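You operate a simulated robot arm through the tools that you are given. There is no shell and no other tool. Be economical: measure what you need, move in short steps, check, and stop when the job is done.

Carry out the task below with a simulated two-armed robot. There is one attempt and no reset: what you move stays moved.

Task
Push the right bottles door shut. Stack the number block marked "1" from the top of the far table on top of the number block labelled "2". Stack the brown half brick from the top of the far table on top of the yellow half brick. Stack the iron block that says "L46" from the middle shelf of the cart on top of the iron block marked "L21". Stack the hexagon tile marked "A61" from the counter before the right rack on top of the hexagon tile that says "V37". Put one of the dropper bottles from the top of the yellow mat on the counter under the bin rack. Open the mosaic drawer, put the mosaic tile on the left part of the back counter away in the inside of the mosaic drawer, then shut the drawer. Any order will do. Set down upright: dropper bottle.
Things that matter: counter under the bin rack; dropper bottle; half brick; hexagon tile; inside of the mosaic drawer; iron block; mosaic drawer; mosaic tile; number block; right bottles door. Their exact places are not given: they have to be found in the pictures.

Only the result counts: the job must be done as asked and must still hold three seconds after the hand-in. Knocking over, shifting, dropping, spilling or breaking anything else fails it.

Robot
Two 6-joint arms with fingered hands on one trunk, on a base that drives. Base frame: it is fixed to the floor where the robot stands at the start and does not move with it; the origin is under the middle of the robot, x ahead of it, y to its left, z up; the surface under the hand at the start is at about z = 892. Lengths are in mm, angles in rad, forces in N, time in s.
The left shoulder is at the start at [70, 168, 1340], the right one opposite. With the tool pointing down near the work surface each hand reaches from about 580 to 720 mm from the robot's upright axis, wherever it stands, measured 20 degrees to its own side. Places, roughly: counter under the bin rack [600, 1500, 900]; dropper bottle [-2000, -1500, 1000]; half brick [-4000, 1000, 1000]; hexagon tile [-2250, -1500, 1000]; inside of the mosaic drawer [600, 4900, 700]; iron block [-5250, -1250, 500]; mosaic drawer [600, 4900, 700]; mosaic tile (8x8x2 cm) [-500, -1500, 900]; number block [-4000, 2250, 1000]; right bottles door [600, 100, 1700]. Payload 4 kg a hand.
The tool frame of a hand sits at the grasp point between the pads (the TCP): z along the fingers, y along the line on which they close. The tips reach 26 mm beyond it. The gripper opens to 132 mm. The gripper's body begins 73 mm behind the TCP. The gripper is a hand of 3 fingers: y runs from the thumb to the fingers, the wrist lies at [0, 0, -224] in the tool frame, and closing takes about 1.5 s.
Orientation is told as [roll, pitch, yaw] about the base's x, y, z axes, in that order, counted from this pose: with the fingers straight down and closing along the base's y, the tool's x points along the base's -x, its y along +y and its z along -z.

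Tools
- The arms move only by the tool arm_command. It takes "left_steps", "right_steps" or both (then of equal length, played together; a hand with none holds still); each is a list that holds one entry, the list of rows, each a list of 6 numbers: the shift along the base's x, y, z in cm, then the turn, a rotation vector about the base's x, y, z in rad. In form: [[[tx, ty, tz, rx, ry, rz], ...]]. A call has 1 to 20 rows; each row is the pose to reach, as a shift and turn from the pose commanded when the call began. "left_hand" and "right_hand" are, for a hand that has rows, the opening in per cent of the stroke, from 0 (shut) to 100 (fully open), set as the call begins (left out, the last holds). A row lasts 0.2 s, in which the tool goes at most 50 mm and 0.15 rad; a call with a longer step from one row to the next is refused whole, and so is a gripper value outside its range. Where a pose cannot be reached the arm comes as near as it can. A force on the tool above 40 N (or 10 N above the force at the start of the call, whichever is more), or a blocked arm, ends the call early, and 0.2 s more pass. Each finger travels about 108 mm/s and halts on what it meets, pressing with about 33 N; the grip force reading is that of the motor and also rises with nothing between the fingers. The clock runs only during rows and for 0.2 s after the last one: add rows that repeat a pose to give the fingers time. It gives the time, the measured TCP pose, the force on the tool (base axes), the opening and the grip force at its end, in the units of the frame above (readings bear some noise), with the torque about the TCP (base axes, N m) and any sound that the robot's microphone picked up.
- Cameras (640 x 400 px; columns grow to the right, rows downward): "scene" is now at [140.1, -7.1, 1570.3]; the picture's right is [-0.07, -1.00, -0.00], its down [-0.57, 0.04, -0.82] and it looks along [0.82, -0.06, -0.57] (base axes); focal length 233 px, centre (320, 200). "left" rides on the left gripper at [-62, 3, -92] in its tool frame; the picture's right is [-0.05, -1.00, 0.00], its down [0.83, -0.04, -0.56] and it looks along [0.55, -0.03, 0.83] (tool axes); focal length 230 px, centre (320, 200). "right" rides on the right gripper at [62, 3, -92] in its tool frame; the picture's right is [-0.05, 1.00, 0.00], its down [-0.83, -0.04, -0.56] and it looks along [-0.55, -0.03, 0.83] (tool axes); focal length 230 px, centre (320, 200).
- grab_frame(camera): a new picture of that camera. It takes no simulated time.
- slide_trunk(by): slides the trunk up (or, below 0, down) by that many mm; the arms and the scene camera ride with it, the base frame stays. It gives what a move gives, with no picture.
- base_move(legs): drives the robot by 1 to 6 legs, each [ahead, left, turn to the left] in mm, mm and rad, along the robot's own axes; the way and the turn of a leg run together, so that a leg with both is an arc; at most 1500 mm and 3.142 rad a leg. The arms and the cameras ride along, it lands a little off, and it stops where it bumps. It gives what a move gives.
- move_fingers(finger1, finger2, thumb_bend, hand): sets how far each is bent, from 0 (flat) to 1 (curled in); at 0.3 the hand is open as for a grip, at 0.7 the pads meet at the TCP. One left out holds its place. A second passes; each finger stops where it meets its share of the squeeze, and holds until it gets a number again. A gripper value or a shape takes the hand back. It gives what a move gives, with no picture; readings hold the bend of each and the force on the fingers (four entries, about 0 where the hand has none), thumb and palm.
- hand_shape(shape, hand): the hand has 3 fingers and takes this shape, open, in about a second: jaw (thumb against the fingers, like two jaws); tri (thumb and two fingers); tip (a fingertip pinch); poke (one finger out to press); point (the index stretched); flat (the hand flat); cup (the hand cupped); fist (a fist). The gripper value then closes the fingers along that shape, each until it touches; the sizes above hold for jaw. It gives what a move gives, with no picture.
- pan_tilt(pan, tilt): turns the head with the scene camera to pan (to the left, within 1.501 rad either way) and tilt (down, from -0.506 to 1.204), counted from straight ahead of the robot. It gives what a move gives.
- pixel_to_xyz(camera, pixels): for up to 12 pixels [column, row] of the newest picture of that camera ("zoom" is the newest enlarged one), the place [x, y, z] in the base frame of the surface seen there, good to about 2 mm. It takes no simulated time.
- inspect(camera, box): a new picture of the part [left, top, right, bottom] of that camera's present view, enlarged. It takes no simulated time.
- finish_job(): hands the job in; it is judged then, once.

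Work in short steps. Measure before you move; look again where a grasp or a placing could have gone wrong, and mend it. You have 145 turns and 182 pictures in all, those below and enlarged ones among them. Open the grippers and draw the arms clear of the work before you hand the job in, unless the task says otherwise; then end with one line.

The tools are called as a command line: name --argument value ..., lists and objects as JSON in quotes. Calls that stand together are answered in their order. arm_command: Moves the arms, as the interface text tells. Its arguments: {"type":"object","properties":{"left_steps":{"type":"array","items":{"type":"array","items":{"type":"array","items":{"type":"number"}}}},"left_hand":{"type":"number"},"right_steps":{"type":"array","items":{"type":"array","items":{"type":"array","items":{"type":"number"}}}},"right_hand":{"type":"number"}},"required":[]} The other tools are called the same way: slide_trunk (by) slides the trunk up or down; hand_shape (shape, hand) gives the hand a shape; move_fingers (finger1, finger2, thumb_bend, hand) moves the fingers one by one; base_move (legs) drives the base; pan_tilt (pan, tilt) turns the head that bears the scene camera; grab_frame (camera) takes a picture; pixel_to_xyz (camera, pixels) gives the place of the surface under pixels of a picture; inspect (camera, box) takes an enlarged picture of a part of a camera's view; finish_job () hands the job in.

At the start:

```text
clock: 0.0
left_position: [631.0, 70.2, 999.1]
left_tool_rot: [-0.001, -0.002, -0.001]
left_contact_force: [0.1, 0.8, 0.5]
left_moment: [0.01, -0.02, 0.01]
left_grip_width: 132.3
left_finger_force: 0.1
left_shape: jaw
left_bend: [0.3, 0.3, 0.3]
left_finger forces: [0.0, 0.1, 0.0, 0.0, 0.0, 0.1]
right_position: [381.1, -351.0, 1000.0]
right_tool_rot: [0.001, -0.003, 0.001]
right_contact_force: [0.3, 0.8, -0.5]
right_moment: [0.0, 0.02, 0.02]
right_grip_width: 131.9
right_finger_force: 0.1
right_shape: jaw
right_bend: [0.3, 0.3, 0.3]
right_finger forces: [0.0, 0.0, 0.1, 0.0, 0.1, 0.1]
trunk travel left (down, up): [-785.0, 155.0]
robot x, y, heading: [1.6, 0.1, 0.0]
head pan, tilt: [-0.066, 0.609]
```

scene: 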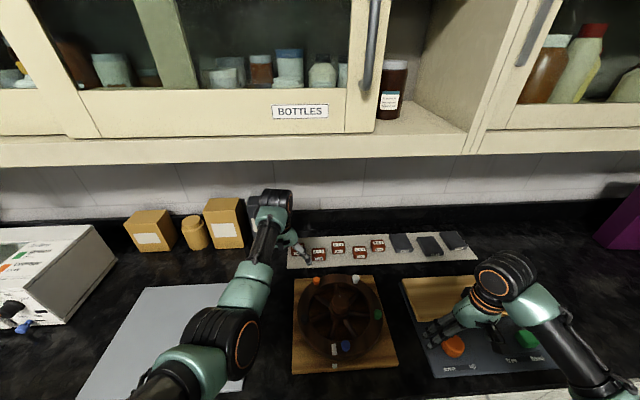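
right: 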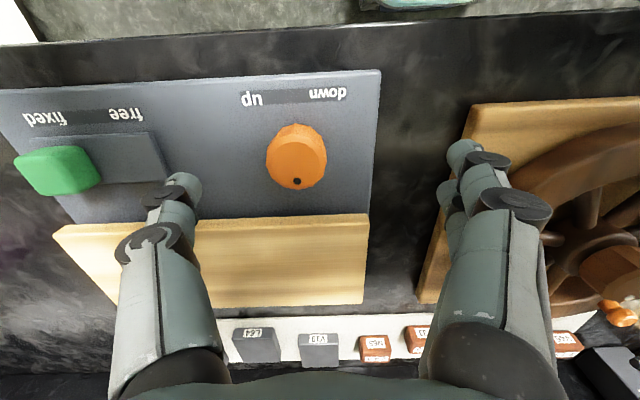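
left: 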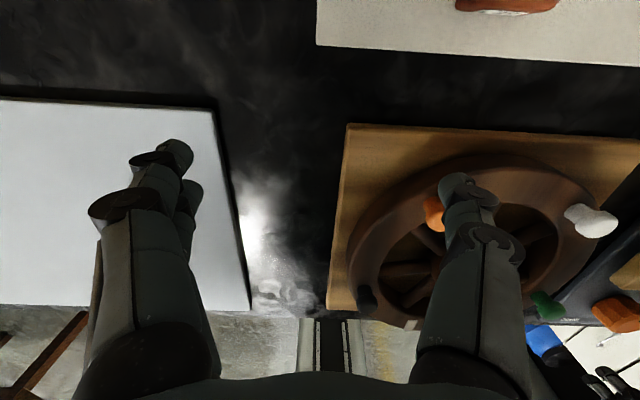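

The scene picture shows a cabinet labelled BOTTLES above, with a handle near (375,40). I tilt the head up to see the doors.

pan_tilt --pan 0 --tilt -0.1

grab_frame --camera "scene"

```text
clock: 1.1
left_position: [629.2, 70.1, 1000.2]
left_tool_rot: [0.0, 0.0, 0.0]
left_contact_force: [0.3, 0.1, -0.5]
left_moment: [-0.01, -0.02, 0.01]
left_grip_width: 131.9
left_finger_force: 0.0
left_shape: jaw
left_bend: [0.3, 0.3, 0.3]
left_finger forces: [0.0, 0.0, 0.0, 0.1, 0.0, 0.1]
right_position: [379.7, -351.6, 999.6]
right_tool_rot: [0.001, -0.002, -0.001]
right_contact_force: [0.8, -1.1, 0.3]
right_moment: [0.04, 0.0, 0.04]
right_grip_width: 131.8
right_finger_force: 0.0
right_shape: jaw
right_bend: [0.3, 0.3, 0.3]
right_finger forces: [0.0, 0.1, 0.1, 0.0, 0.0, 0.0]
trunk travel left (down, up): [-785.0, 155.0]
robot x, y, heading: [-2.2, 2.6, 0.001]
head pan, tilt: [0.0, -0.099]
```

```text
178 pictures are left
```

scene: 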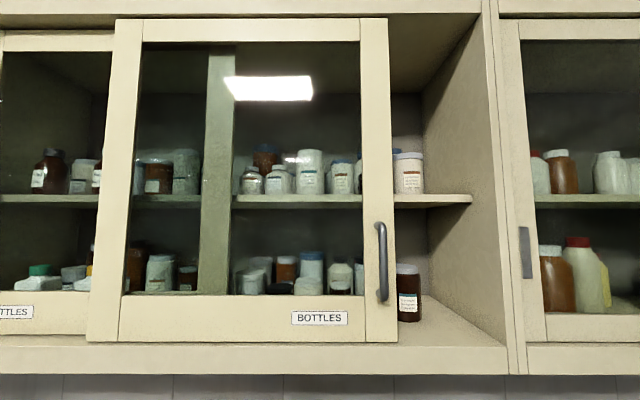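

The right door is a sliding one with a handle at (381,262), and it has a gap on its right up to the side wall at about (490,...). I measure these.

pixel_to_xyz --camera "scene" --pixels '[[381, 262], [382, 225], [382, 298], [394, 200], [376, 200], [486, 200], [497, 300], [100, 200], [120, 100], [60, 355], [385, 330], [450, 345]]'

inspect --camera "scene" --box '[340, 200, 540, 380]'

pan_tilt --pan 0.8 --tilt 0.4

grab_frame --camera "scene"

```text
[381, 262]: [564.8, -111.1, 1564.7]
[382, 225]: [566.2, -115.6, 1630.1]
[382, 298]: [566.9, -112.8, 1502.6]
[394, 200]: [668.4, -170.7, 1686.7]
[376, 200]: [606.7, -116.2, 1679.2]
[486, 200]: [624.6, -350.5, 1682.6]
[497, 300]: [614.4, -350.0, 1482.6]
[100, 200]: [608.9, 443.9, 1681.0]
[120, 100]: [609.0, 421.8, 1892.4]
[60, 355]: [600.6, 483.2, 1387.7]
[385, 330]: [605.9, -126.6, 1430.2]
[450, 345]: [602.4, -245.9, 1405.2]
```

```text
2.22 times, centred on (440, 290) of scene
```

zoom: 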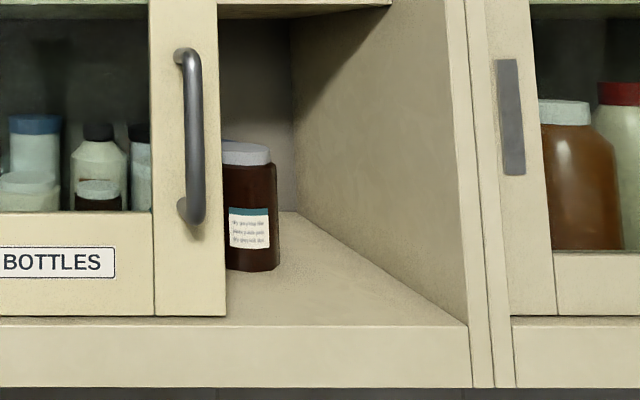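

```text
clock: 2.2
left_position: [630.4, 70.4, 1000.7]
left_tool_rot: [0.001, -0.001, 0.0]
left_contact_force: [-0.7, 0.0, 0.4]
left_moment: [0.0, 0.0, 0.0]
left_grip_width: 132.0
left_finger_force: 0.0
left_shape: jaw
left_bend: [0.3, 0.3, 0.3]
left_finger forces: [0.1, 0.1, 0.0, 0.0, 0.0, 0.0]
right_position: [381.0, -351.7, 999.7]
right_tool_rot: [0.001, -0.003, 0.0]
right_contact_force: [1.1, 0.1, 0.0]
right_moment: [0.02, 0.01, 0.0]
right_grip_width: 131.9
right_finger_force: 0.1
right_shape: jaw
right_bend: [0.3, 0.3, 0.3]
right_finger forces: [0.1, 0.1, 0.0, 0.0, 0.1, 0.1]
trunk travel left (down, up): [-785.0, 155.0]
robot x, y, heading: [-1.9, -1.5, 0.002]
head pan, tilt: [0.799, 0.4]
```

```text
176 pictures are left
```

scene: 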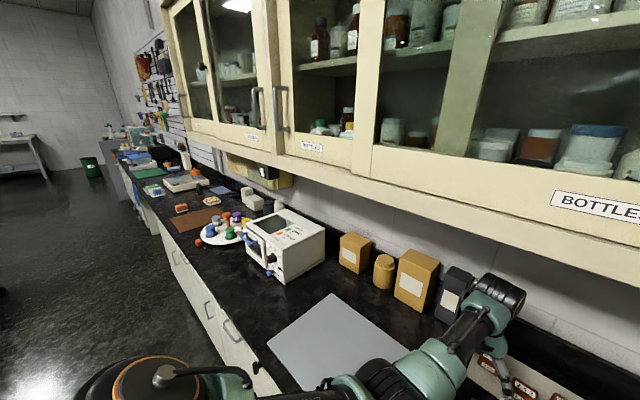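

The door's handle bar is at about (565,-112,1500–1630) and the door has to slide about 215 mm towards -y. I back off and raise the trunk so the right hand can point at it.

base_move --legs '[[-150, 0, 0]]'

slide_trunk --by 150

pan_tilt --pan -0.1 --tilt 0.1

```text
clock: 3.6
left_position: [478.1, 71.0, 998.2]
left_tool_rot: [0.0, 0.002, 0.0]
left_contact_force: [0.0, 0.6, 0.8]
left_moment: [-0.03, 0.01, -0.01]
left_grip_width: 131.9
left_finger_force: 0.1
left_shape: jaw
left_bend: [0.3, 0.3, 0.3]
left_finger forces: [0.0, 0.1, 0.1, 0.0, 0.0, 0.0]
right_position: [228.4, -352.6, 999.0]
right_tool_rot: [0.002, -0.001, 0.0]
right_contact_force: [0.5, -0.4, -0.3]
right_moment: [0.03, 0.0, -0.02]
right_grip_width: 131.9
right_finger_force: 0.1
right_shape: jaw
right_bend: [0.3, 0.3, 0.3]
right_finger forces: [0.0, 0.0, 0.1, 0.0, 0.0, 0.0]
trunk travel left (down, up): [-785.0, 155.0]
robot x, y, heading: [-154.7, 1.7, 0.001]
head pan, tilt: [0.799, 0.4]
```

```text
clock: 5.3
left_position: [476.3, 70.8, 1150.7]
left_tool_rot: [0.0, 0.001, 0.0]
left_contact_force: [0.4, -0.1, 0.3]
left_moment: [0.02, -0.04, -0.06]
left_grip_width: 131.7
left_finger_force: 0.0
left_shape: jaw
left_bend: [0.3, 0.3, 0.3]
left_finger forces: [0.0, 0.1, 0.0, 0.0, 0.0, 0.0]
right_position: [227.2, -350.7, 1149.2]
right_tool_rot: [0.003, -0.001, 0.001]
right_contact_force: [-0.7, -0.2, 0.6]
right_moment: [-0.04, -0.03, 0.0]
right_grip_width: 131.9
right_finger_force: 0.0
right_shape: jaw
right_bend: [0.3, 0.3, 0.3]
right_finger forces: [0.0, 0.0, 0.0, 0.0, 0.1, 0.0]
trunk travel left (down, up): [-935.0, 5.0]
robot x, y, heading: [-155.5, 1.2, -0.003]
head pan, tilt: [0.799, 0.4]
```

```text
clock: 6.5
left_position: [477.2, 70.7, 1149.7]
left_tool_rot: [-0.001, 0.0, -0.001]
left_contact_force: [0.3, 0.4, -0.3]
left_moment: [0.02, -0.01, -0.02]
left_grip_width: 131.9
left_finger_force: 0.1
left_shape: jaw
left_bend: [0.3, 0.3, 0.3]
left_finger forces: [0.0, 0.0, 0.1, 0.0, 0.0, 0.0]
right_position: [225.5, -351.9, 1149.2]
right_tool_rot: [0.0, -0.001, 0.002]
right_contact_force: [0.0, 0.3, -0.7]
right_moment: [-0.01, -0.01, 0.01]
right_grip_width: 132.1
right_finger_force: 0.0
right_shape: jaw
right_bend: [0.3, 0.3, 0.3]
right_finger forces: [0.0, 0.0, 0.1, 0.0, 0.0, 0.0]
trunk travel left (down, up): [-935.0, 5.0]
robot x, y, heading: [-150.8, 1.2, 0.005]
head pan, tilt: [-0.099, 0.099]
```

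Now I bring the right hand, closed and pointing ahead, to a spot in front and left of the handle.

arm_command --right_hand 0 --right_steps '[[[1.6, 1, 3.5, 0, -0.13, 0], [3.2, 2, 7, 0, -0.26, 0], [4.8, 4, 10.5, 0, -0.39, 0], [6.4, 6.5, 14, 0, -0.52, 0], [8, 9, 17.5, 0, -0.65, 0], [9.6, 11.5, 21, 0, -0.78, 0], [11.2, 14, 24.5, 0, -0.91, 0], [12.8, 16.5, 28, 0, -1.04, 0], [14.4, 19, 31.5, 0, -1.17, 0], [16, 21.5, 35, 0, -1.3, 0], [17.6, 24, 38.5, 0, -1.43, 0], [19, 26.5, 41.5, 0, -1.56, 0], [20.4, 29, 41.6, 0, -1.571, 0], [20.4, 29, 41.6, 0, -1.571, 0]]]'

grab_frame --camera "scene"

```text
clock: 9.5
left_position: [476.2, 71.5, 1148.9]
left_tool_rot: [0.001, 0.001, 0.0]
left_contact_force: [-0.3, -0.7, -0.7]
left_moment: [0.01, 0.03, -0.01]
left_grip_width: 131.8
left_finger_force: 0.0
left_shape: jaw
left_bend: [0.3, 0.3, 0.3]
left_finger forces: [0.0, 0.1, 0.0, 0.1, 0.0, 0.1]
right_position: [484.8, -188.3, 1573.7]
right_tool_rot: [-1.669, -1.516, 1.623]
right_contact_force: [0.0, 1.3, -1.0]
right_moment: [-0.01, -0.03, -0.04]
right_grip_width: 0.0
right_finger_force: 32.4
right_shape: jaw
right_bend: [0.68, 0.68, 0.74]
right_finger forces: [0.0, 0.1, 0.1, 0.0, 0.0, 0.0]
right hand out of reach, approached as far as the arm can: row 4, 5, 6, 7, 8, 9, 10, 11, 12, 13, 14
trunk travel left (down, up): [-935.0, 5.0]
robot x, y, heading: [-158.1, -0.7, -0.004]
head pan, tilt: [-0.099, 0.099]
```

```text
175 pictures are left
```

scene: 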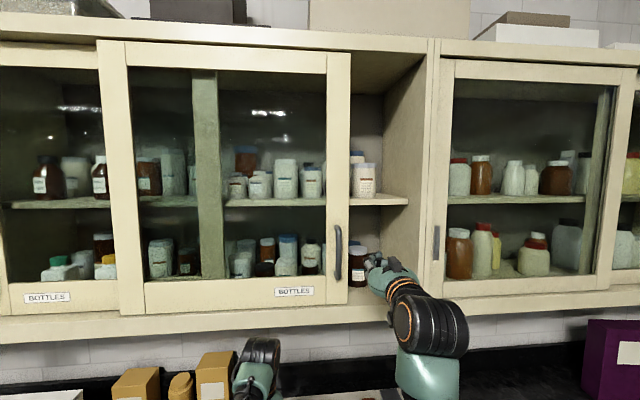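

The hand stopped at (485,-188) because the wrist was too close to the shoulder. I shift the base left by 140 mm so the hand comes left of the handle.

base_move --legs '[[-60, 140, 0]]'

arm_command --right_steps '[[[0, 0, 0, 0, 0, 0], [2, 0, 0, 0, 0, 0]]]'

```text
clock: 10.9
left_position: [416.6, 203.8, 1149.2]
left_tool_rot: [0.002, 0.002, -0.004]
left_contact_force: [-0.6, -0.7, 0.1]
left_moment: [0.01, -0.02, 0.01]
left_grip_width: 132.2
left_finger_force: 0.0
left_shape: jaw
left_bend: [0.3, 0.3, 0.3]
left_finger forces: [0.1, 0.1, 0.0, 0.0, 0.0, 0.1]
right_position: [424.1, -56.1, 1575.6]
right_tool_rot: [-1.729, -1.521, 1.682]
right_contact_force: [0.2, -0.3, -0.9]
right_moment: [0.0, -0.06, 0.0]
right_grip_width: 0.0
right_finger_force: 33.3
right_shape: jaw
right_bend: [0.68, 0.68, 0.74]
right_finger forces: [0.0, 0.0, 0.0, 0.1, 0.0, 0.0]
trunk travel left (down, up): [-935.0, 5.0]
robot x, y, heading: [-218.6, 137.1, -0.004]
head pan, tilt: [-0.099, 0.099]
```

```text
clock: 11.5
left_position: [416.4, 204.0, 1149.3]
left_tool_rot: [0.003, 0.003, -0.003]
left_contact_force: [-0.2, -0.5, -0.2]
left_moment: [0.01, 0.03, 0.03]
left_grip_width: 132.0
left_finger_force: 0.1
left_shape: jaw
left_bend: [0.3, 0.3, 0.3]
left_finger forces: [0.0, 0.1, 0.1, 0.0, 0.0, 0.0]
right_position: [443.9, -56.6, 1574.2]
right_tool_rot: [-1.723, -1.523, 1.675]
right_contact_force: [0.1, -0.6, -0.3]
right_moment: [-0.01, 0.01, 0.03]
right_grip_width: 0.0
right_finger_force: 33.0
right_shape: jaw
right_bend: [0.68, 0.68, 0.74]
right_finger forces: [0.1, 0.1, 0.0, 0.0, 0.0, 0.0]
trunk travel left (down, up): [-935.0, 5.0]
robot x, y, heading: [-211.7, 136.2, 0.001]
head pan, tilt: [-0.099, 0.099]
```

The commanded pose matches the measured one, so I extend 11.5 cm in x beside the handle and start pushing to -y.

arm_command --right_steps '[[[3, 0, 0, 0, 0, 0], [6, 0, 0, 0, 0, 0], [9, 0, 0, 0, 0, 0], [11.5, 0, 0, 0, 0, 0], [11.5, -2, 0, 0, 0, 0], [11.5, -4, 0, 0, 0, 0], [11.5, -6, 0, 0, 0, 0], [11.5, -8, 0, 0, 0, 0], [11.5, -10, 0, 0, 0, 0], [11.5, -12, 0, 0, 0, 0]]]'

grab_frame --camera "scene"

```text
clock: 13.7
left_position: [416.3, 205.4, 1150.8]
left_tool_rot: [0.001, 0.0, -0.003]
left_contact_force: [1.0, 0.4, 1.1]
left_moment: [-0.03, -0.03, 0.02]
left_grip_width: 131.8
left_finger_force: 0.0
left_shape: jaw
left_bend: [0.3, 0.3, 0.3]
left_finger forces: [0.1, 0.0, 0.1, 0.0, 0.0, 0.0]
right_position: [557.2, -175.7, 1578.9]
right_tool_rot: [-1.762, -1.517, 1.712]
right_contact_force: [-0.2, -0.4, 0.2]
right_moment: [-0.01, 0.0, 0.03]
right_grip_width: 0.0
right_finger_force: 33.3
right_shape: jaw
right_bend: [0.68, 0.68, 0.74]
right_finger forces: [0.1, 0.0, 0.0, 0.0, 0.0, 0.0]
trunk travel left (down, up): [-935.0, 5.0]
robot x, y, heading: [-214.1, 136.9, -0.003]
head pan, tilt: [-0.099, 0.099]
```

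```text
174 pictures are left
```

scene: 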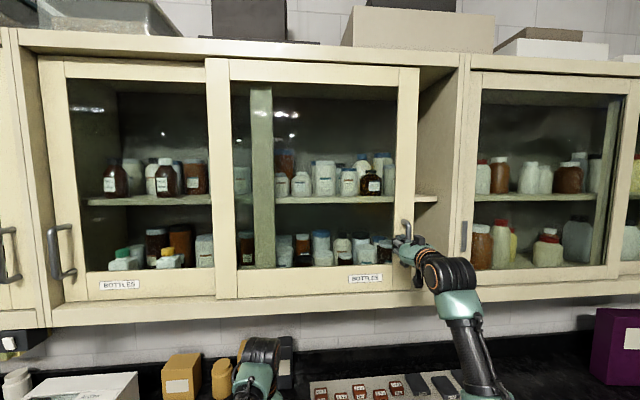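

The door slides with the hand. I keep pushing until it seats.

arm_command --right_steps '[[[0, -2, 0, 0, 0, 0], [0, -4, 0, 0, 0, 0], [0, -6, 0, 0, 0, 0], [0, -8, 0, 0, 0, 0], [0, -10, 0, 0, 0, 0], [0, -11, 0, 0, 0, 0], [0, -12, 0, 0, 0, 0], [0, -13, 0, 0, 0, 0], [0, -14, 0, 0, 0, 0], [0, -15, 0, 0, 0, 0], [0, -16, 0, 0, 0, 0]]]'

grab_frame --camera "scene"

```text
clock: 15.8
left_position: [413.6, 215.1, 1150.5]
left_tool_rot: [-0.004, -0.002, 0.002]
left_contact_force: [-0.1, -0.2, 0.4]
left_moment: [0.01, 0.0, 0.03]
left_grip_width: 131.9
left_finger_force: 0.1
left_shape: jaw
left_bend: [0.3, 0.3, 0.3]
left_finger forces: [0.0, 0.0, 0.0, 0.1, 0.0, 0.0]
right_position: [558.7, -294.5, 1578.6]
right_tool_rot: [-1.764, -1.527, 1.741]
right_contact_force: [-8.2, 28.2, 0.8]
right_moment: [0.0, 0.02, 0.28]
right_grip_width: 0.2
right_finger_force: 33.0
right_shape: jaw
right_bend: [0.68, 0.68, 0.67]
right_finger forces: [21.8, 19.9, 0.1, 0.0, 0.0, 0.1]
trunk travel left (down, up): [-935.0, 5.0]
robot x, y, heading: [-217.7, 137.7, 0.001]
head pan, tilt: [-0.099, 0.099]
stopped in row 10 (right hand): the force on the tool passed its limit at 42 N (the readings are from after the stop); the commanded pose is now the measured one
```

```text
173 pictures are left
```

scene: 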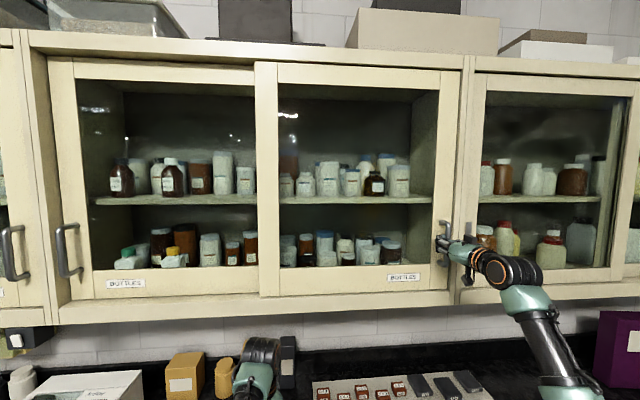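

The door edge now meets the side wall (459 against 462), with 42 N of contact force. I withdraw the hand and turn it back down.

arm_command --right_steps '[[[0, 2, 0, 0, 0, 0], [-4, 2.5, 0, 0, 0, 0], [-8, 2.5, 0, 0, 0, 0], [-12, 2.5, 0, 0, 0, 0], [-15, 2.5, -1, 0, 0.13, 0], [-18, 3, -4, 0, 0.26, 0], [-20, 3, -8, 0, 0.39, 0], [-22, 4, -12, 0, 0.52, 0], [-24, 4, -16, 0, 0.65, 0], [-26, 5, -20, 0, 0.78, 0], [-28, 5, -24, 0, 0.91, 0], [-30, 6, -28, 0, 1.04, 0], [-32, 6, -32, 0, 1.17, 0], [-34, 7, -36, 0, 1.3, 0], [-36, 7, -40, 0, 1.43, 0], [-37.5, 7, -42.5, 0, 1.56, 0], [-37.5, 7, -42.5, 0, 1.56, 0]]]'

pan_tilt --pan -1.2 --tilt 0.4

grab_frame --camera "scene"

```text
clock: 19.4
left_position: [415.2, 208.1, 1149.9]
left_tool_rot: [0.0, 0.0, -0.001]
left_contact_force: [-0.4, 0.2, -0.2]
left_moment: [-0.02, 0.01, 0.02]
left_grip_width: 131.9
left_finger_force: 0.1
left_shape: jaw
left_bend: [0.3, 0.3, 0.3]
left_finger forces: [0.0, 0.1, 0.0, 0.1, 0.0, 0.0]
right_position: [184.9, -241.1, 1149.3]
right_tool_rot: [-0.034, -0.011, 0.045]
right_contact_force: [1.2, 0.3, -0.4]
right_moment: [-0.01, 0.02, -0.03]
right_grip_width: 0.0
right_finger_force: 33.3
right_shape: jaw
right_bend: [0.68, 0.68, 0.74]
right_finger forces: [0.1, 0.0, 0.1, 0.0, 0.0, 0.1]
right hand out of reach, approached as far as the arm can: row 8, 9, 10, 11
trunk travel left (down, up): [-935.0, 5.0]
robot x, y, heading: [-217.2, 139.0, -0.002]
head pan, tilt: [-0.099, 0.099]
```

```text
clock: 20.8
left_position: [415.8, 207.2, 1149.8]
left_tool_rot: [0.0, -0.001, -0.002]
left_contact_force: [-0.3, -0.5, -0.3]
left_moment: [0.01, 0.01, 0.0]
left_grip_width: 132.0
left_finger_force: 0.1
left_shape: jaw
left_bend: [0.3, 0.3, 0.3]
left_finger forces: [0.0, 0.1, 0.0, 0.0, 0.1, 0.0]
right_position: [184.7, -242.8, 1150.1]
right_tool_rot: [-0.033, -0.012, 0.045]
right_contact_force: [-0.1, -0.3, 0.1]
right_moment: [0.02, 0.0, -0.04]
right_grip_width: 0.1
right_finger_force: 33.0
right_shape: jaw
right_bend: [0.68, 0.68, 0.74]
right_finger forces: [0.0, 0.1, 0.0, 0.0, 0.1, 0.1]
trunk travel left (down, up): [-935.0, 5.0]
robot x, y, heading: [-211.8, 139.5, -0.004]
head pan, tilt: [-1.201, 0.4]
```

```text
172 pictures are left
```

scene: 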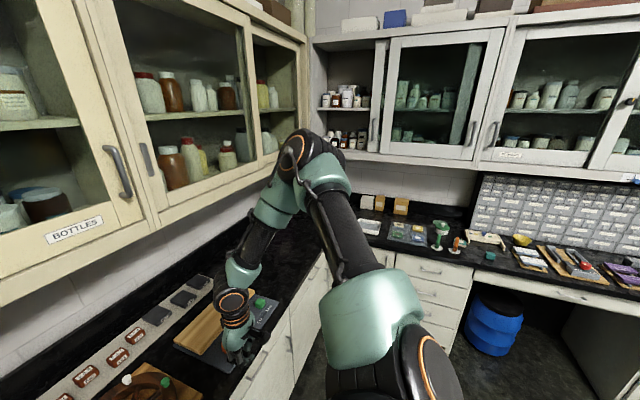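

The back counter lies along the right-hand wall. I turn right on the spot and look at it.

base_move --legs '[[-300, 0, 0], [0, 0, -1.571]]'

pan_tilt --pan 0.3 --tilt 0.35

grab_frame --camera "scene"

pan_tilt --pan -0.9 --tilt 0.35

grab_frame --camera "scene"

```text
clock: 26.7
left_position: [-446.9, -491.3, 1149.9]
left_tool_rot: [0.001, 0.0, -1.57]
left_contact_force: [0.0, -0.6, 0.6]
left_moment: [0.0, 0.03, 0.01]
left_grip_width: 132.0
left_finger_force: 0.1
left_shape: jaw
left_bend: [0.3, 0.3, 0.3]
left_finger forces: [0.0, 0.1, 0.0, 0.0, 0.1, 0.2]
right_position: [-897.8, -262.2, 1149.5]
right_tool_rot: [-0.033, -0.013, -1.525]
right_contact_force: [0.6, -0.4, -0.3]
right_moment: [0.02, -0.02, 0.03]
right_grip_width: 0.0
right_finger_force: 33.1
right_shape: jaw
right_bend: [0.68, 0.68, 0.74]
right_finger forces: [0.1, 0.1, 0.0, 0.0, 0.1, 0.0]
trunk travel left (down, up): [-935.0, 5.0]
robot x, y, heading: [-519.6, 141.8, -1.566]
head pan, tilt: [-1.201, 0.4]
```

```text
clock: 28.3
left_position: [-447.7, -491.5, 1149.7]
left_tool_rot: [-0.001, -0.001, -1.57]
left_contact_force: [0.0, 0.2, 0.1]
left_moment: [-0.01, 0.0, -0.03]
left_grip_width: 131.7
left_finger_force: 0.0
left_shape: jaw
left_bend: [0.3, 0.3, 0.3]
left_finger forces: [0.0, 0.0, 0.0, 0.0, 0.0, 0.1]
right_position: [-896.6, -262.5, 1149.4]
right_tool_rot: [-0.034, -0.01, -1.527]
right_contact_force: [0.0, -1.1, 0.4]
right_moment: [-0.02, 0.0, -0.02]
right_grip_width: 0.0
right_finger_force: 33.5
right_shape: jaw
right_bend: [0.68, 0.68, 0.74]
right_finger forces: [0.0, 0.0, 0.1, 0.0, 0.0, 0.0]
trunk travel left (down, up): [-935.0, 5.0]
robot x, y, heading: [-517.3, 137.2, -1.572]
head pan, tilt: [0.3, 0.351]
```

```text
171 pictures are left
```

scene: 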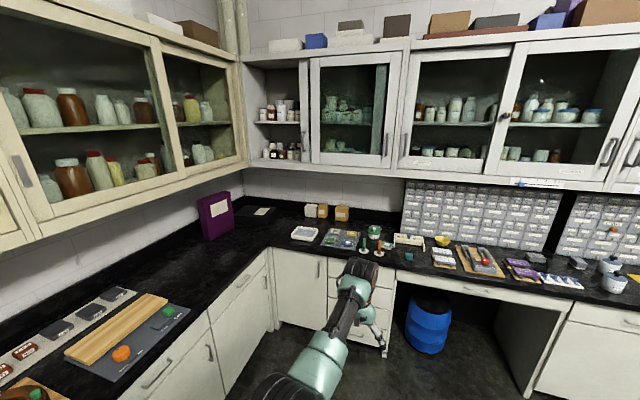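

```text
clock: 29.7
left_position: [-448.7, -492.3, 1148.6]
left_tool_rot: [0.0, 0.0, -1.572]
left_contact_force: [0.3, -0.6, 0.5]
left_moment: [0.0, 0.01, 0.02]
left_grip_width: 132.0
left_finger_force: 0.0
left_shape: jaw
left_bend: [0.3, 0.3, 0.3]
left_finger forces: [0.0, 0.0, 0.0, 0.0, 0.0, 0.1]
right_position: [-896.4, -261.9, 1149.3]
right_tool_rot: [-0.034, -0.014, -1.526]
right_contact_force: [-0.4, -1.0, -0.1]
right_moment: [0.01, 0.03, -0.02]
right_grip_width: 0.0
right_finger_force: 32.8
right_shape: jaw
right_bend: [0.68, 0.68, 0.74]
right_finger forces: [0.1, 0.0, 0.0, 0.0, 0.0, 0.0]
trunk travel left (down, up): [-935.0, 5.0]
robot x, y, heading: [-520.5, 137.7, -1.567]
head pan, tilt: [-0.901, 0.351]
```

```text
170 pictures are left
```

scene: 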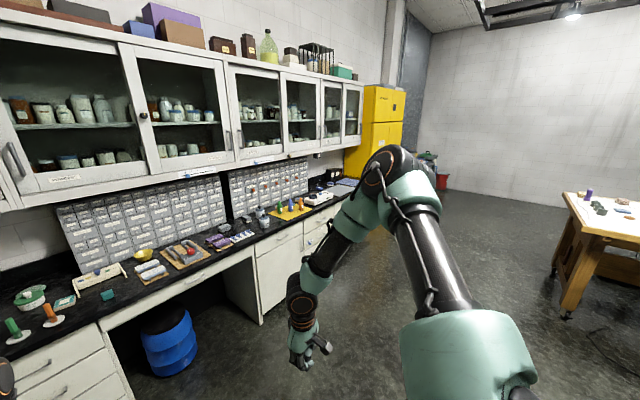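

I measure the counter edge, the yellow mat and a few things in this view, and enlarge the counter.

pixel_to_xyz --camera "scene" --pixels '[[110, 296], [63, 302], [120, 345], [270, 249], [335, 212], [290, 212], [225, 235], [560, 290], [580, 200], [437, 180], [300, 330]]'

inspect --camera "scene" --box '[190, 170, 370, 280]'

inspect --camera "scene" --box '[0, 220, 220, 350]'

```text
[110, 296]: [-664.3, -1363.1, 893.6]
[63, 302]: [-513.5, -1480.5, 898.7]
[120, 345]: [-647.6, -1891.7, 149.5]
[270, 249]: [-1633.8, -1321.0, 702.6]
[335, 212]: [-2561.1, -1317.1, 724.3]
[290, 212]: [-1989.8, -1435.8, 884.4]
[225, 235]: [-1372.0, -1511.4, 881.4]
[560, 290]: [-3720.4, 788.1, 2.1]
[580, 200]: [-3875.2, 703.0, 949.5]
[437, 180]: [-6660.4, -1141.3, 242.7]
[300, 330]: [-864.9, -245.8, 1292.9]
```

```text
3.56 times, centred on (280, 225) of scene
```

zoom: 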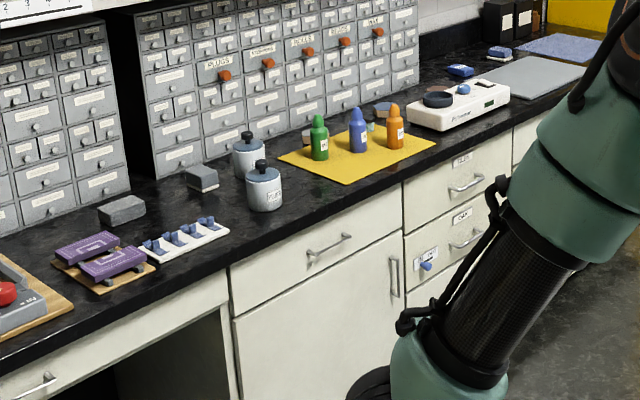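

```text
2.91 times, centred on (110, 285) of scene
```

zoom: 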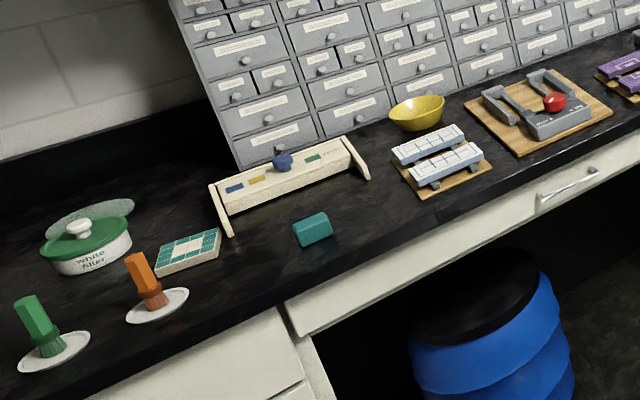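

The mosaic tile (teal/white chequered) is at about (-513,-1480,898), the dropper bottles stand on the mat at (-1990,-1436), and the counter's front edge is at y≈-1315. I drive in front of the right rack and look closely.

base_move --legs '[[0, -1480, 0], [700, -50, 0]]'

pan_tilt --pan 0 --tilt 0.6

grab_frame --camera "scene"

```text
clock: 40.5
left_position: [-1981.5, -1190.2, 1150.2]
left_tool_rot: [0.0, -0.001, -1.569]
left_contact_force: [0.8, 0.4, 0.1]
left_moment: [-0.01, -0.03, 0.04]
left_grip_width: 131.9
left_finger_force: 0.0
left_shape: jaw
left_bend: [0.3, 0.3, 0.3]
left_finger forces: [0.1, 0.1, 0.1, 0.0, 0.0, 0.0]
right_position: [-2429.7, -959.9, 1150.8]
right_tool_rot: [-0.033, -0.013, -1.522]
right_contact_force: [0.1, -0.5, 0.1]
right_moment: [-0.04, 0.0, -0.01]
right_grip_width: 0.1
right_finger_force: 33.1
right_shape: jaw
right_bend: [0.68, 0.68, 0.74]
right_finger forces: [0.0, 0.0, 0.1, 0.0, 0.0, 0.0]
trunk travel left (down, up): [-935.0, 5.0]
robot x, y, heading: [-2056.0, -564.5, -1.568]
head pan, tilt: [-0.901, 0.351]
```

```text
clock: 41.6
left_position: [-1981.5, -1190.8, 1150.1]
left_tool_rot: [-0.001, 0.001, -1.57]
left_contact_force: [-0.5, 0.3, 0.2]
left_moment: [0.03, -0.02, 0.02]
left_grip_width: 132.0
left_finger_force: 0.1
left_shape: jaw
left_bend: [0.3, 0.3, 0.3]
left_finger forces: [0.0, 0.0, 0.1, 0.0, 0.1, 0.0]
right_position: [-2429.9, -960.8, 1149.1]
right_tool_rot: [-0.034, -0.011, -1.523]
right_contact_force: [0.4, -0.1, 0.1]
right_moment: [-0.04, 0.02, 0.03]
right_grip_width: 0.1
right_finger_force: 32.8
right_shape: jaw
right_bend: [0.68, 0.68, 0.74]
right_finger forces: [0.0, 0.0, 0.1, 0.0, 0.1, 0.0]
trunk travel left (down, up): [-935.0, 5.0]
robot x, y, heading: [-2051.8, -559.6, -1.568]
head pan, tilt: [0.0, 0.6]
```

```text
167 pictures are left
```

scene: 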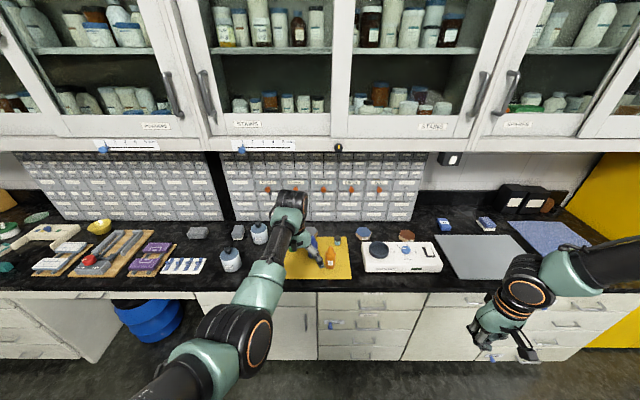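

Hexagon-like things sit behind the white device, at (364,233) and (406,235). I enlarge that area.

inspect --camera "scene" --box '[285, 215, 525, 295]'

pixel_to_xyz --camera "scene" --pixels '[[364, 232], [358, 236], [406, 233], [402, 237], [445, 225], [486, 222], [379, 248], [405, 249], [330, 262], [330, 248], [337, 240], [345, 265]]'

```text
2.67 times, centred on (405, 255) of scene
```

zoom: 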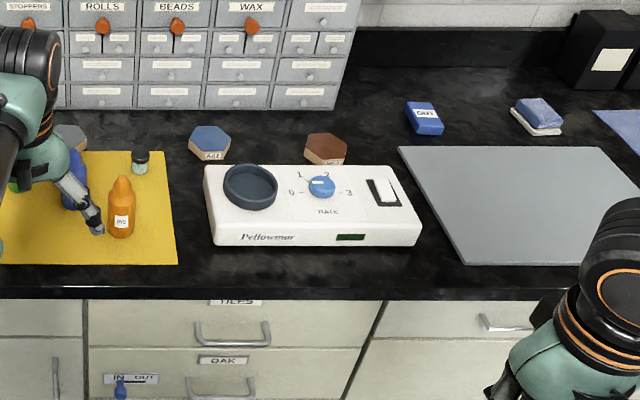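

```text
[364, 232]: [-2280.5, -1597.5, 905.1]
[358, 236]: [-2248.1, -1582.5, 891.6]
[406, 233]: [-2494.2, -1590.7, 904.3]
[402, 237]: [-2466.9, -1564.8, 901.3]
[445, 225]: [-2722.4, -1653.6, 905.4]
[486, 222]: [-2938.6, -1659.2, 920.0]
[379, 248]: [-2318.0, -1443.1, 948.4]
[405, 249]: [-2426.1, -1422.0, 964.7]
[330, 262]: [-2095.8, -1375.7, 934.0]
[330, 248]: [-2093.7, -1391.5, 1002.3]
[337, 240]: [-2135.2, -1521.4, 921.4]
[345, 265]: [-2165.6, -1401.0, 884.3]
```

I read the labels of the hexagon tiles with more zoom.

inspect --camera "scene" --box '[350, 222, 422, 248]'

inspect --camera "scene" --box '[300, 215, 346, 245]'

```text
8.89 times, centred on (386, 235) of scene
```

zoom: 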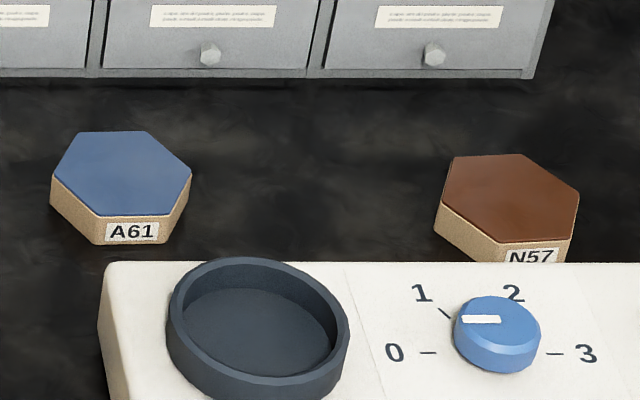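

```text
13.33 times, centred on (323, 230) of scene
```

zoom: 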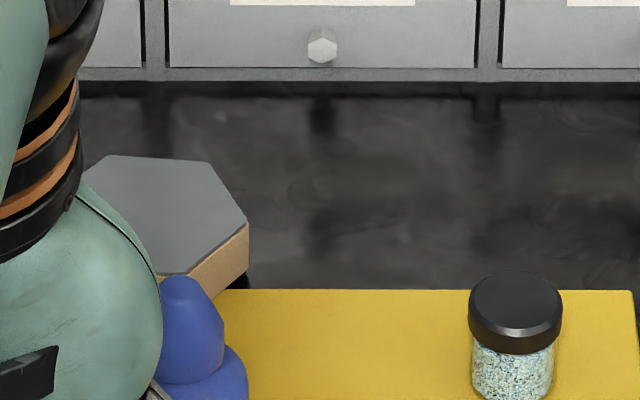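

A61 is the blue tile at (-2280,-1597) and the grey one partly hidden by my left arm must be V37. I tuck the left arm aside, then drive closer.

arm_command --left_steps '[[[3.5, 3.1, 0, 0, 0, 0], [7, 6.2, 0, 0, 0, 0], [10.5, 9.3, 0, 0, 0, 0], [14, 12.4, 0, 0, 0, 0], [17.5, 15.5, 0, 0, 0, 0], [21, 18.6, 0, 0, 0, 0], [24.5, 21.7, 0, 0, 0, 0], [28, 25, 0, 0, 0, 0], [28, 25, 0, 0, 0, 0]]]'

base_move --legs '[[400, 62, 0]]'

pan_tilt --pan -0.2 --tilt 0.8

grab_frame --camera "scene"

```text
clock: 43.6
left_position: [-1702.4, -944.5, 1147.9]
left_tool_rot: [-0.005, -0.003, -1.568]
left_contact_force: [-0.2, -0.2, 0.2]
left_moment: [0.02, 0.01, 0.02]
left_grip_width: 132.0
left_finger_force: 0.0
left_shape: jaw
left_bend: [0.3, 0.3, 0.3]
left_finger forces: [0.0, 0.0, 0.1, 0.1, 0.0, 0.0]
left hand out of reach, approached as far as the arm can: row 2, 3, 4, 5, 6, 7
right_position: [-2432.3, -963.3, 1149.1]
right_tool_rot: [-0.033, -0.01, -1.524]
right_contact_force: [-0.3, 0.1, 0.8]
right_moment: [0.01, -0.01, -0.02]
right_grip_width: 0.0
right_finger_force: 32.6
right_shape: jaw
right_bend: [0.68, 0.68, 0.74]
right_finger forces: [0.1, 0.0, 0.0, 0.1, 0.1, 0.1]
trunk travel left (down, up): [-935.0, 5.0]
robot x, y, heading: [-2056.5, -562.5, -1.574]
head pan, tilt: [0.0, 0.6]
```

```text
clock: 46.1
left_position: [-1636.1, -1328.7, 1148.3]
left_tool_rot: [-0.003, -0.004, -1.563]
left_contact_force: [0.4, 0.7, 0.6]
left_moment: [-0.02, 0.0, 0.02]
left_grip_width: 132.0
left_finger_force: 0.0
left_shape: jaw
left_bend: [0.3, 0.3, 0.3]
left_finger forces: [0.0, 0.1, 0.0, 0.0, 0.1, 0.1]
right_position: [-2364.8, -1352.6, 1150.7]
right_tool_rot: [-0.032, -0.015, -1.519]
right_contact_force: [-0.8, -0.1, -0.2]
right_moment: [-0.02, 0.01, 0.02]
right_grip_width: 0.0
right_finger_force: 33.4
right_shape: jaw
right_bend: [0.68, 0.68, 0.74]
right_finger forces: [0.0, 0.0, 0.0, 0.0, 0.0, 0.0]
trunk travel left (down, up): [-935.0, 5.0]
robot x, y, heading: [-1987.0, -957.0, -1.563]
head pan, tilt: [0.0, 0.6]
```

```text
clock: 46.9
left_position: [-1635.7, -1330.7, 1147.8]
left_tool_rot: [-0.002, -0.004, -1.562]
left_contact_force: [0.4, -0.4, 0.6]
left_moment: [0.02, 0.0, 0.04]
left_grip_width: 131.9
left_finger_force: 0.1
left_shape: jaw
left_bend: [0.3, 0.3, 0.3]
left_finger forces: [0.1, 0.0, 0.1, 0.1, 0.0, 0.0]
right_position: [-2366.1, -1353.3, 1149.7]
right_tool_rot: [-0.035, -0.012, -1.518]
right_contact_force: [-0.2, -0.9, 0.1]
right_moment: [0.01, 0.0, -0.02]
right_grip_width: 0.0
right_finger_force: 33.4
right_shape: jaw
right_bend: [0.68, 0.68, 0.74]
right_finger forces: [0.0, 0.0, 0.0, 0.0, 0.0, 0.0]
trunk travel left (down, up): [-935.0, 5.0]
robot x, y, heading: [-1988.1, -948.9, -1.567]
head pan, tilt: [-0.201, 0.799]
```

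```text
163 pictures are left
```

scene: 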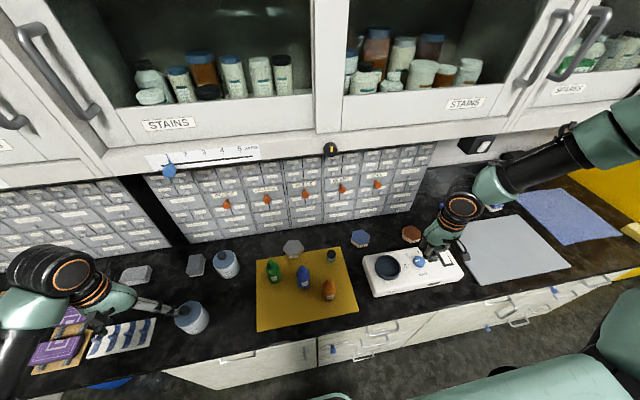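

Both tiles are visible: the blue one at (360,238) and the grey one at (293,247). I enlarge and measure them.

inspect --camera "scene" --box '[275, 225, 385, 300]'

pixel_to_xyz --camera "zoom" --pixels '[[100, 124], [52, 118], [160, 123], [485, 66], [440, 70], [545, 72], [520, 95], [470, 45], [65, 140], [143, 140], [330, 180], [330, 250]]'

```text
5.33 times, centred on (330, 262) of scene
```

zoom: 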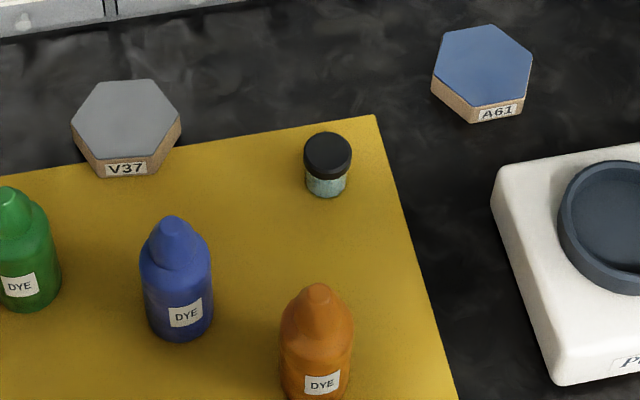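

```text
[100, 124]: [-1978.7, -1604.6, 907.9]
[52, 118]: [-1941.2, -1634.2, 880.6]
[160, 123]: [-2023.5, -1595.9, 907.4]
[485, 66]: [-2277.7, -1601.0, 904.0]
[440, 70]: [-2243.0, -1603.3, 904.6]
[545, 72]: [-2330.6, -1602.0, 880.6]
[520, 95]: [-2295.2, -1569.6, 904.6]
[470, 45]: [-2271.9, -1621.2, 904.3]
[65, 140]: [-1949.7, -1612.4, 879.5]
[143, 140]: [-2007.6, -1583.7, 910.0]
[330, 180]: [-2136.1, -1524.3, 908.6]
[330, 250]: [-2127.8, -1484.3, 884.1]
```

I measure the vertices of both top faces to get centres and orientation.

pixel_to_xyz --camera "zoom" --pixels '[[482, 66], [436, 75], [527, 60], [446, 33], [518, 98], [491, 28], [468, 103], [125, 120], [78, 125], [175, 117], [99, 86], [147, 152]]'

```text
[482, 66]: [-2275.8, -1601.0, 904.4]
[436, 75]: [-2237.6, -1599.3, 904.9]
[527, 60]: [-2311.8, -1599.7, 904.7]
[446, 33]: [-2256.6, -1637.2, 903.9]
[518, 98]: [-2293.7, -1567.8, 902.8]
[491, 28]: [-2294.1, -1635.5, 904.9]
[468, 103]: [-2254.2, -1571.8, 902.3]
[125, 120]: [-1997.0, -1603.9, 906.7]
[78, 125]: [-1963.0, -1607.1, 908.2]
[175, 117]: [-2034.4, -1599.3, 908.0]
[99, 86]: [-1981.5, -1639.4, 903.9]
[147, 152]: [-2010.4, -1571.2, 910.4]
```

A61's centre is (-2276,-1602), top 904; V37's centre is (-1998,-1604). I raise both hands a little, lower the trunk for reach, and go 25 mm nearer.

arm_command --left_steps '[[[0, 0, 4, 0, 0, 0], [0, 0, 8, 0, 0, 0], [0, 0, 12, 0, 0, 0], [0, 0, 15, 0, 0, 0], [0, 0, 15, 0, 0, 0]]]' --right_steps '[[[0, 0, 2, 0, 0, -0.14], [0, 0, 4, 0, 0, -0.28], [0, 0, 6, 0, 0, -0.42], [0, 0, 8, 0, 0, -0.54], [0, 0, 8, 0, 0, -0.576]]]' --right_hand 85

slide_trunk --by -130

base_move --legs '[[20, 0, 0]]'

```text
clock: 48.0
left_position: [-1622.1, -1311.8, 1293.6]
left_tool_rot: [-0.007, -0.007, -1.563]
left_contact_force: [0.2, -0.3, -0.6]
left_moment: [0.02, -0.03, 0.0]
left_grip_width: 131.9
left_finger_force: 0.0
left_shape: jaw
left_bend: [0.3, 0.3, 0.3]
left_finger forces: [0.0, 0.0, 0.1, 0.1, 0.1, 0.1]
left hand out of reach, approached as far as the arm can: row 1, 2, 3, 4, 5
right_position: [-2364.5, -1350.6, 1228.9]
right_tool_rot: [-0.034, -0.012, -2.098]
right_contact_force: [0.4, 0.2, 0.6]
right_moment: [0.0, 0.0, -0.01]
right_grip_width: 112.2
right_finger_force: 0.0
right_shape: jaw
right_bend: [0.54, 0.54, 0.5]
right_finger forces: [0.1, 0.0, 0.0, 0.1, 0.1, 0.0]
trunk travel left (down, up): [-935.0, 5.0]
robot x, y, heading: [-1987.7, -952.1, -1.56]
head pan, tilt: [-0.201, 0.799]
```

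```text
clock: 49.6
left_position: [-1620.6, -1313.5, 1163.9]
left_tool_rot: [-0.005, -0.006, -1.564]
left_contact_force: [-0.2, -0.6, -0.5]
left_moment: [0.02, -0.01, 0.01]
left_grip_width: 131.9
left_finger_force: 0.2
left_shape: jaw
left_bend: [0.3, 0.3, 0.3]
left_finger forces: [0.0, 0.0, 0.0, 0.1, 0.0, 0.0]
right_position: [-2366.1, -1352.1, 1098.7]
right_tool_rot: [-0.032, -0.012, -2.093]
right_contact_force: [-0.5, 0.1, -1.0]
right_moment: [-0.01, -0.01, -0.01]
right_grip_width: 112.2
right_finger_force: 0.0
right_shape: jaw
right_bend: [0.54, 0.54, 0.5]
right_finger forces: [0.0, 0.0, 0.1, 0.0, 0.1, 0.0]
trunk travel left (down, up): [-805.0, 135.0]
robot x, y, heading: [-1985.7, -950.8, -1.565]
head pan, tilt: [-0.201, 0.799]
```

```text
clock: 50.4
left_position: [-1621.4, -1327.8, 1167.2]
left_tool_rot: [-0.005, -0.009, -1.567]
left_contact_force: [-0.7, -0.2, -0.1]
left_moment: [-0.07, 0.01, -0.01]
left_grip_width: 131.8
left_finger_force: 0.0
left_shape: jaw
left_bend: [0.3, 0.3, 0.3]
left_finger forces: [0.0, 0.0, 0.1, 0.1, 0.1, 0.0]
right_position: [-2365.4, -1367.8, 1100.2]
right_tool_rot: [-0.031, -0.017, -2.094]
right_contact_force: [-0.2, 0.0, -0.2]
right_moment: [-0.02, 0.0, -0.02]
right_grip_width: 111.9
right_finger_force: 0.1
right_shape: jaw
right_bend: [0.54, 0.54, 0.5]
right_finger forces: [0.0, 0.1, 0.0, 0.0, 0.0, 0.1]
trunk travel left (down, up): [-805.0, 135.0]
robot x, y, heading: [-1990.0, -972.8, -1.562]
head pan, tilt: [-0.201, 0.799]
```

I move the right hand above A61 at z≈1000 and level it.

arm_command --right_steps '[[[1.5, -4, 0, 0, -0.01, 0], [3, -8, 0, 0, -0.02, 0], [4.5, -12, -2, 0, -0.035, 0], [6, -16, -4, 0, -0.035, 0], [7.5, -20, -7, 0, -0.035, 0], [8.9, -23.4, -10, 0, -0.035, 0], [8.9, -23.4, -10, 0, -0.035, 0], [8.9, -23.4, -10, 0, -0.035, 0]]]'

grab_frame --camera "right"

grab_frame --camera "scene"

```text
refused: row 5 steps farther than a row can; nothing moved
```

```text
161 pictures are left
```

right: 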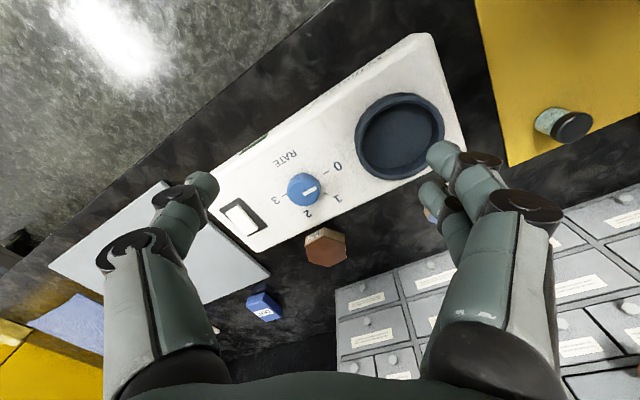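

```text
160 pictures are left
```

scene: 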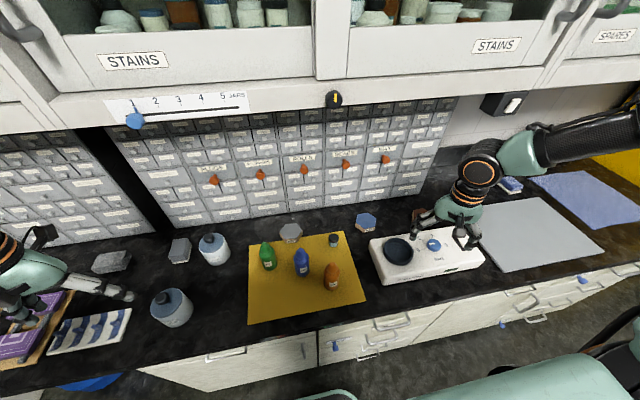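

One row was too long; I split the path more finely and repeat it.

arm_command --right_steps '[[[1.2, -3, 0, 0, -0.01, 0], [2.4, -6, 0, 0, -0.02, 0], [3.6, -9, -1, 0, -0.035, 0], [4.8, -12, -2.5, 0, -0.035, 0], [6, -15, -4, 0, -0.035, 0], [7, -18, -5.5, 0, -0.035, 0], [8, -21, -7, 0, -0.035, 0], [8.9, -23.4, -10, 0, -0.035, 0], [8.9, -23.4, -10, 0, -0.035, 0]]]'

grab_frame --camera "right"

```text
clock: 52.4
left_position: [-1621.3, -1332.2, 1165.6]
left_tool_rot: [-0.007, -0.007, -1.564]
left_contact_force: [-1.0, 0.2, -1.4]
left_moment: [-0.01, -0.01, -0.02]
left_grip_width: 131.9
left_finger_force: 0.0
left_shape: jaw
left_bend: [0.3, 0.3, 0.3]
left_finger forces: [0.1, 0.1, 0.1, 0.0, 0.0, 0.0]
right_position: [-2398.5, -1471.3, 1045.3]
right_tool_rot: [-0.001, 0.005, -2.095]
right_contact_force: [-0.1, 0.9, -0.4]
right_moment: [-0.01, 0.05, -0.02]
right_grip_width: 112.0
right_finger_force: 0.1
right_shape: jaw
right_bend: [0.54, 0.54, 0.5]
right_finger forces: [0.0, 0.0, 0.0, 0.0, 0.0, 0.1]
right hand out of reach, approached as far as the arm can: row 2, 3, 4, 5, 6, 7, 8, 9
trunk travel left (down, up): [-805.0, 135.0]
robot x, y, heading: [-1987.6, -975.4, -1.56]
head pan, tilt: [-0.201, 0.799]
```

```text
159 pictures are left
```

right: 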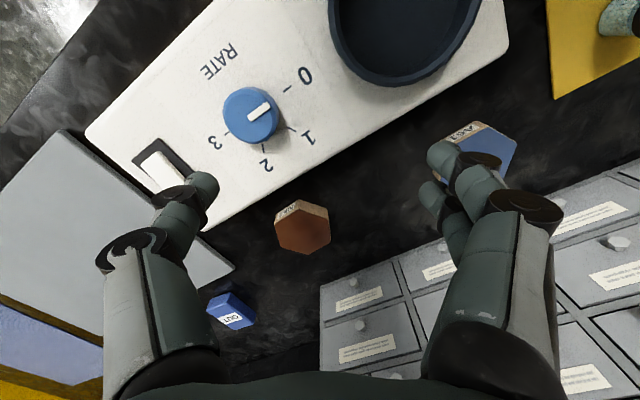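

The arm stopped short, perhaps because of a wrist limit at this yaw. I try the same goal with the yaw turned back towards straight.

arm_command --right_steps '[[[0, 0, 1, 0, 0, 0.13], [0, 0, 2, 0, 0, 0.26], [0, 0, 3, 0, 0, 0.39], [0, 0, 4, 0, 0, 0.52], [3, -3, 4, 0, 0, 0.52], [6, -6, 4, 0, 0, 0.52], [9, -9, 4, 0, 0, 0.52], [12.2, -13, 2, 0, 0, 0.52], [12.2, -13, 0, 0, 0, 0.52]]]'

grab_frame --camera "scene"

```text
refused: row 8 steps farther than a row can; nothing moved
```

```text
158 pictures are left
```

scene: 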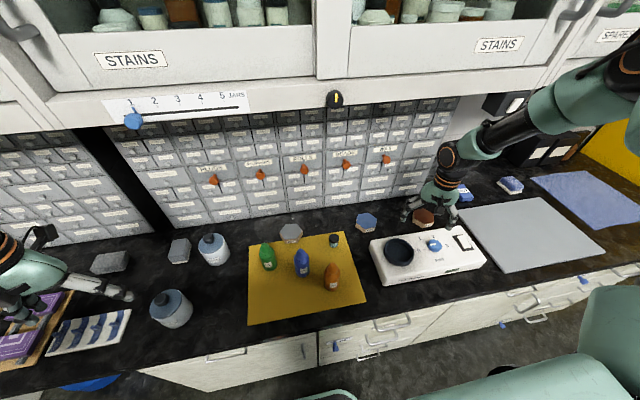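

I fix the step lengths and run it again.

arm_command --right_steps '[[[0, 0, 1, 0, 0, 0.13], [0, 0, 2, 0, 0, 0.26], [0, 0, 3, 0, 0, 0.39], [0, 0, 4, 0, 0, 0.52], [3, -3, 4, 0, 0, 0.52], [6, -6, 4, 0, 0, 0.52], [9, -9, 4, 0, 0, 0.52], [11, -11, 3, 0, 0, 0.52], [12.2, -13, 2, 0, 0, 0.52], [12.2, -13, 2, 0, 0, 0.52]]]'

```text
clock: 54.6
left_position: [-1620.9, -1332.6, 1162.9]
left_tool_rot: [-0.007, -0.008, -1.567]
left_contact_force: [-0.1, 0.9, -0.1]
left_moment: [0.01, 0.02, -0.02]
left_grip_width: 132.1
left_finger_force: 0.1
left_shape: jaw
left_bend: [0.3, 0.3, 0.3]
left_finger forces: [0.0, 0.0, 0.0, 0.0, 0.0, 0.0]
right_position: [-2395.1, -1473.4, 1084.6]
right_tool_rot: [-0.001, 0.007, -1.576]
right_contact_force: [0.1, -0.4, -0.2]
right_moment: [-0.01, 0.02, -0.02]
right_grip_width: 112.0
right_finger_force: 0.1
right_shape: jaw
right_bend: [0.54, 0.54, 0.5]
right_finger forces: [0.1, 0.1, 0.0, 0.1, 0.0, 0.0]
right hand out of reach, approached as far as the arm can: row 5, 6, 7, 8, 9, 10
trunk travel left (down, up): [-805.0, 135.0]
robot x, y, heading: [-1988.3, -972.0, -1.562]
head pan, tilt: [-0.201, 0.799]
```

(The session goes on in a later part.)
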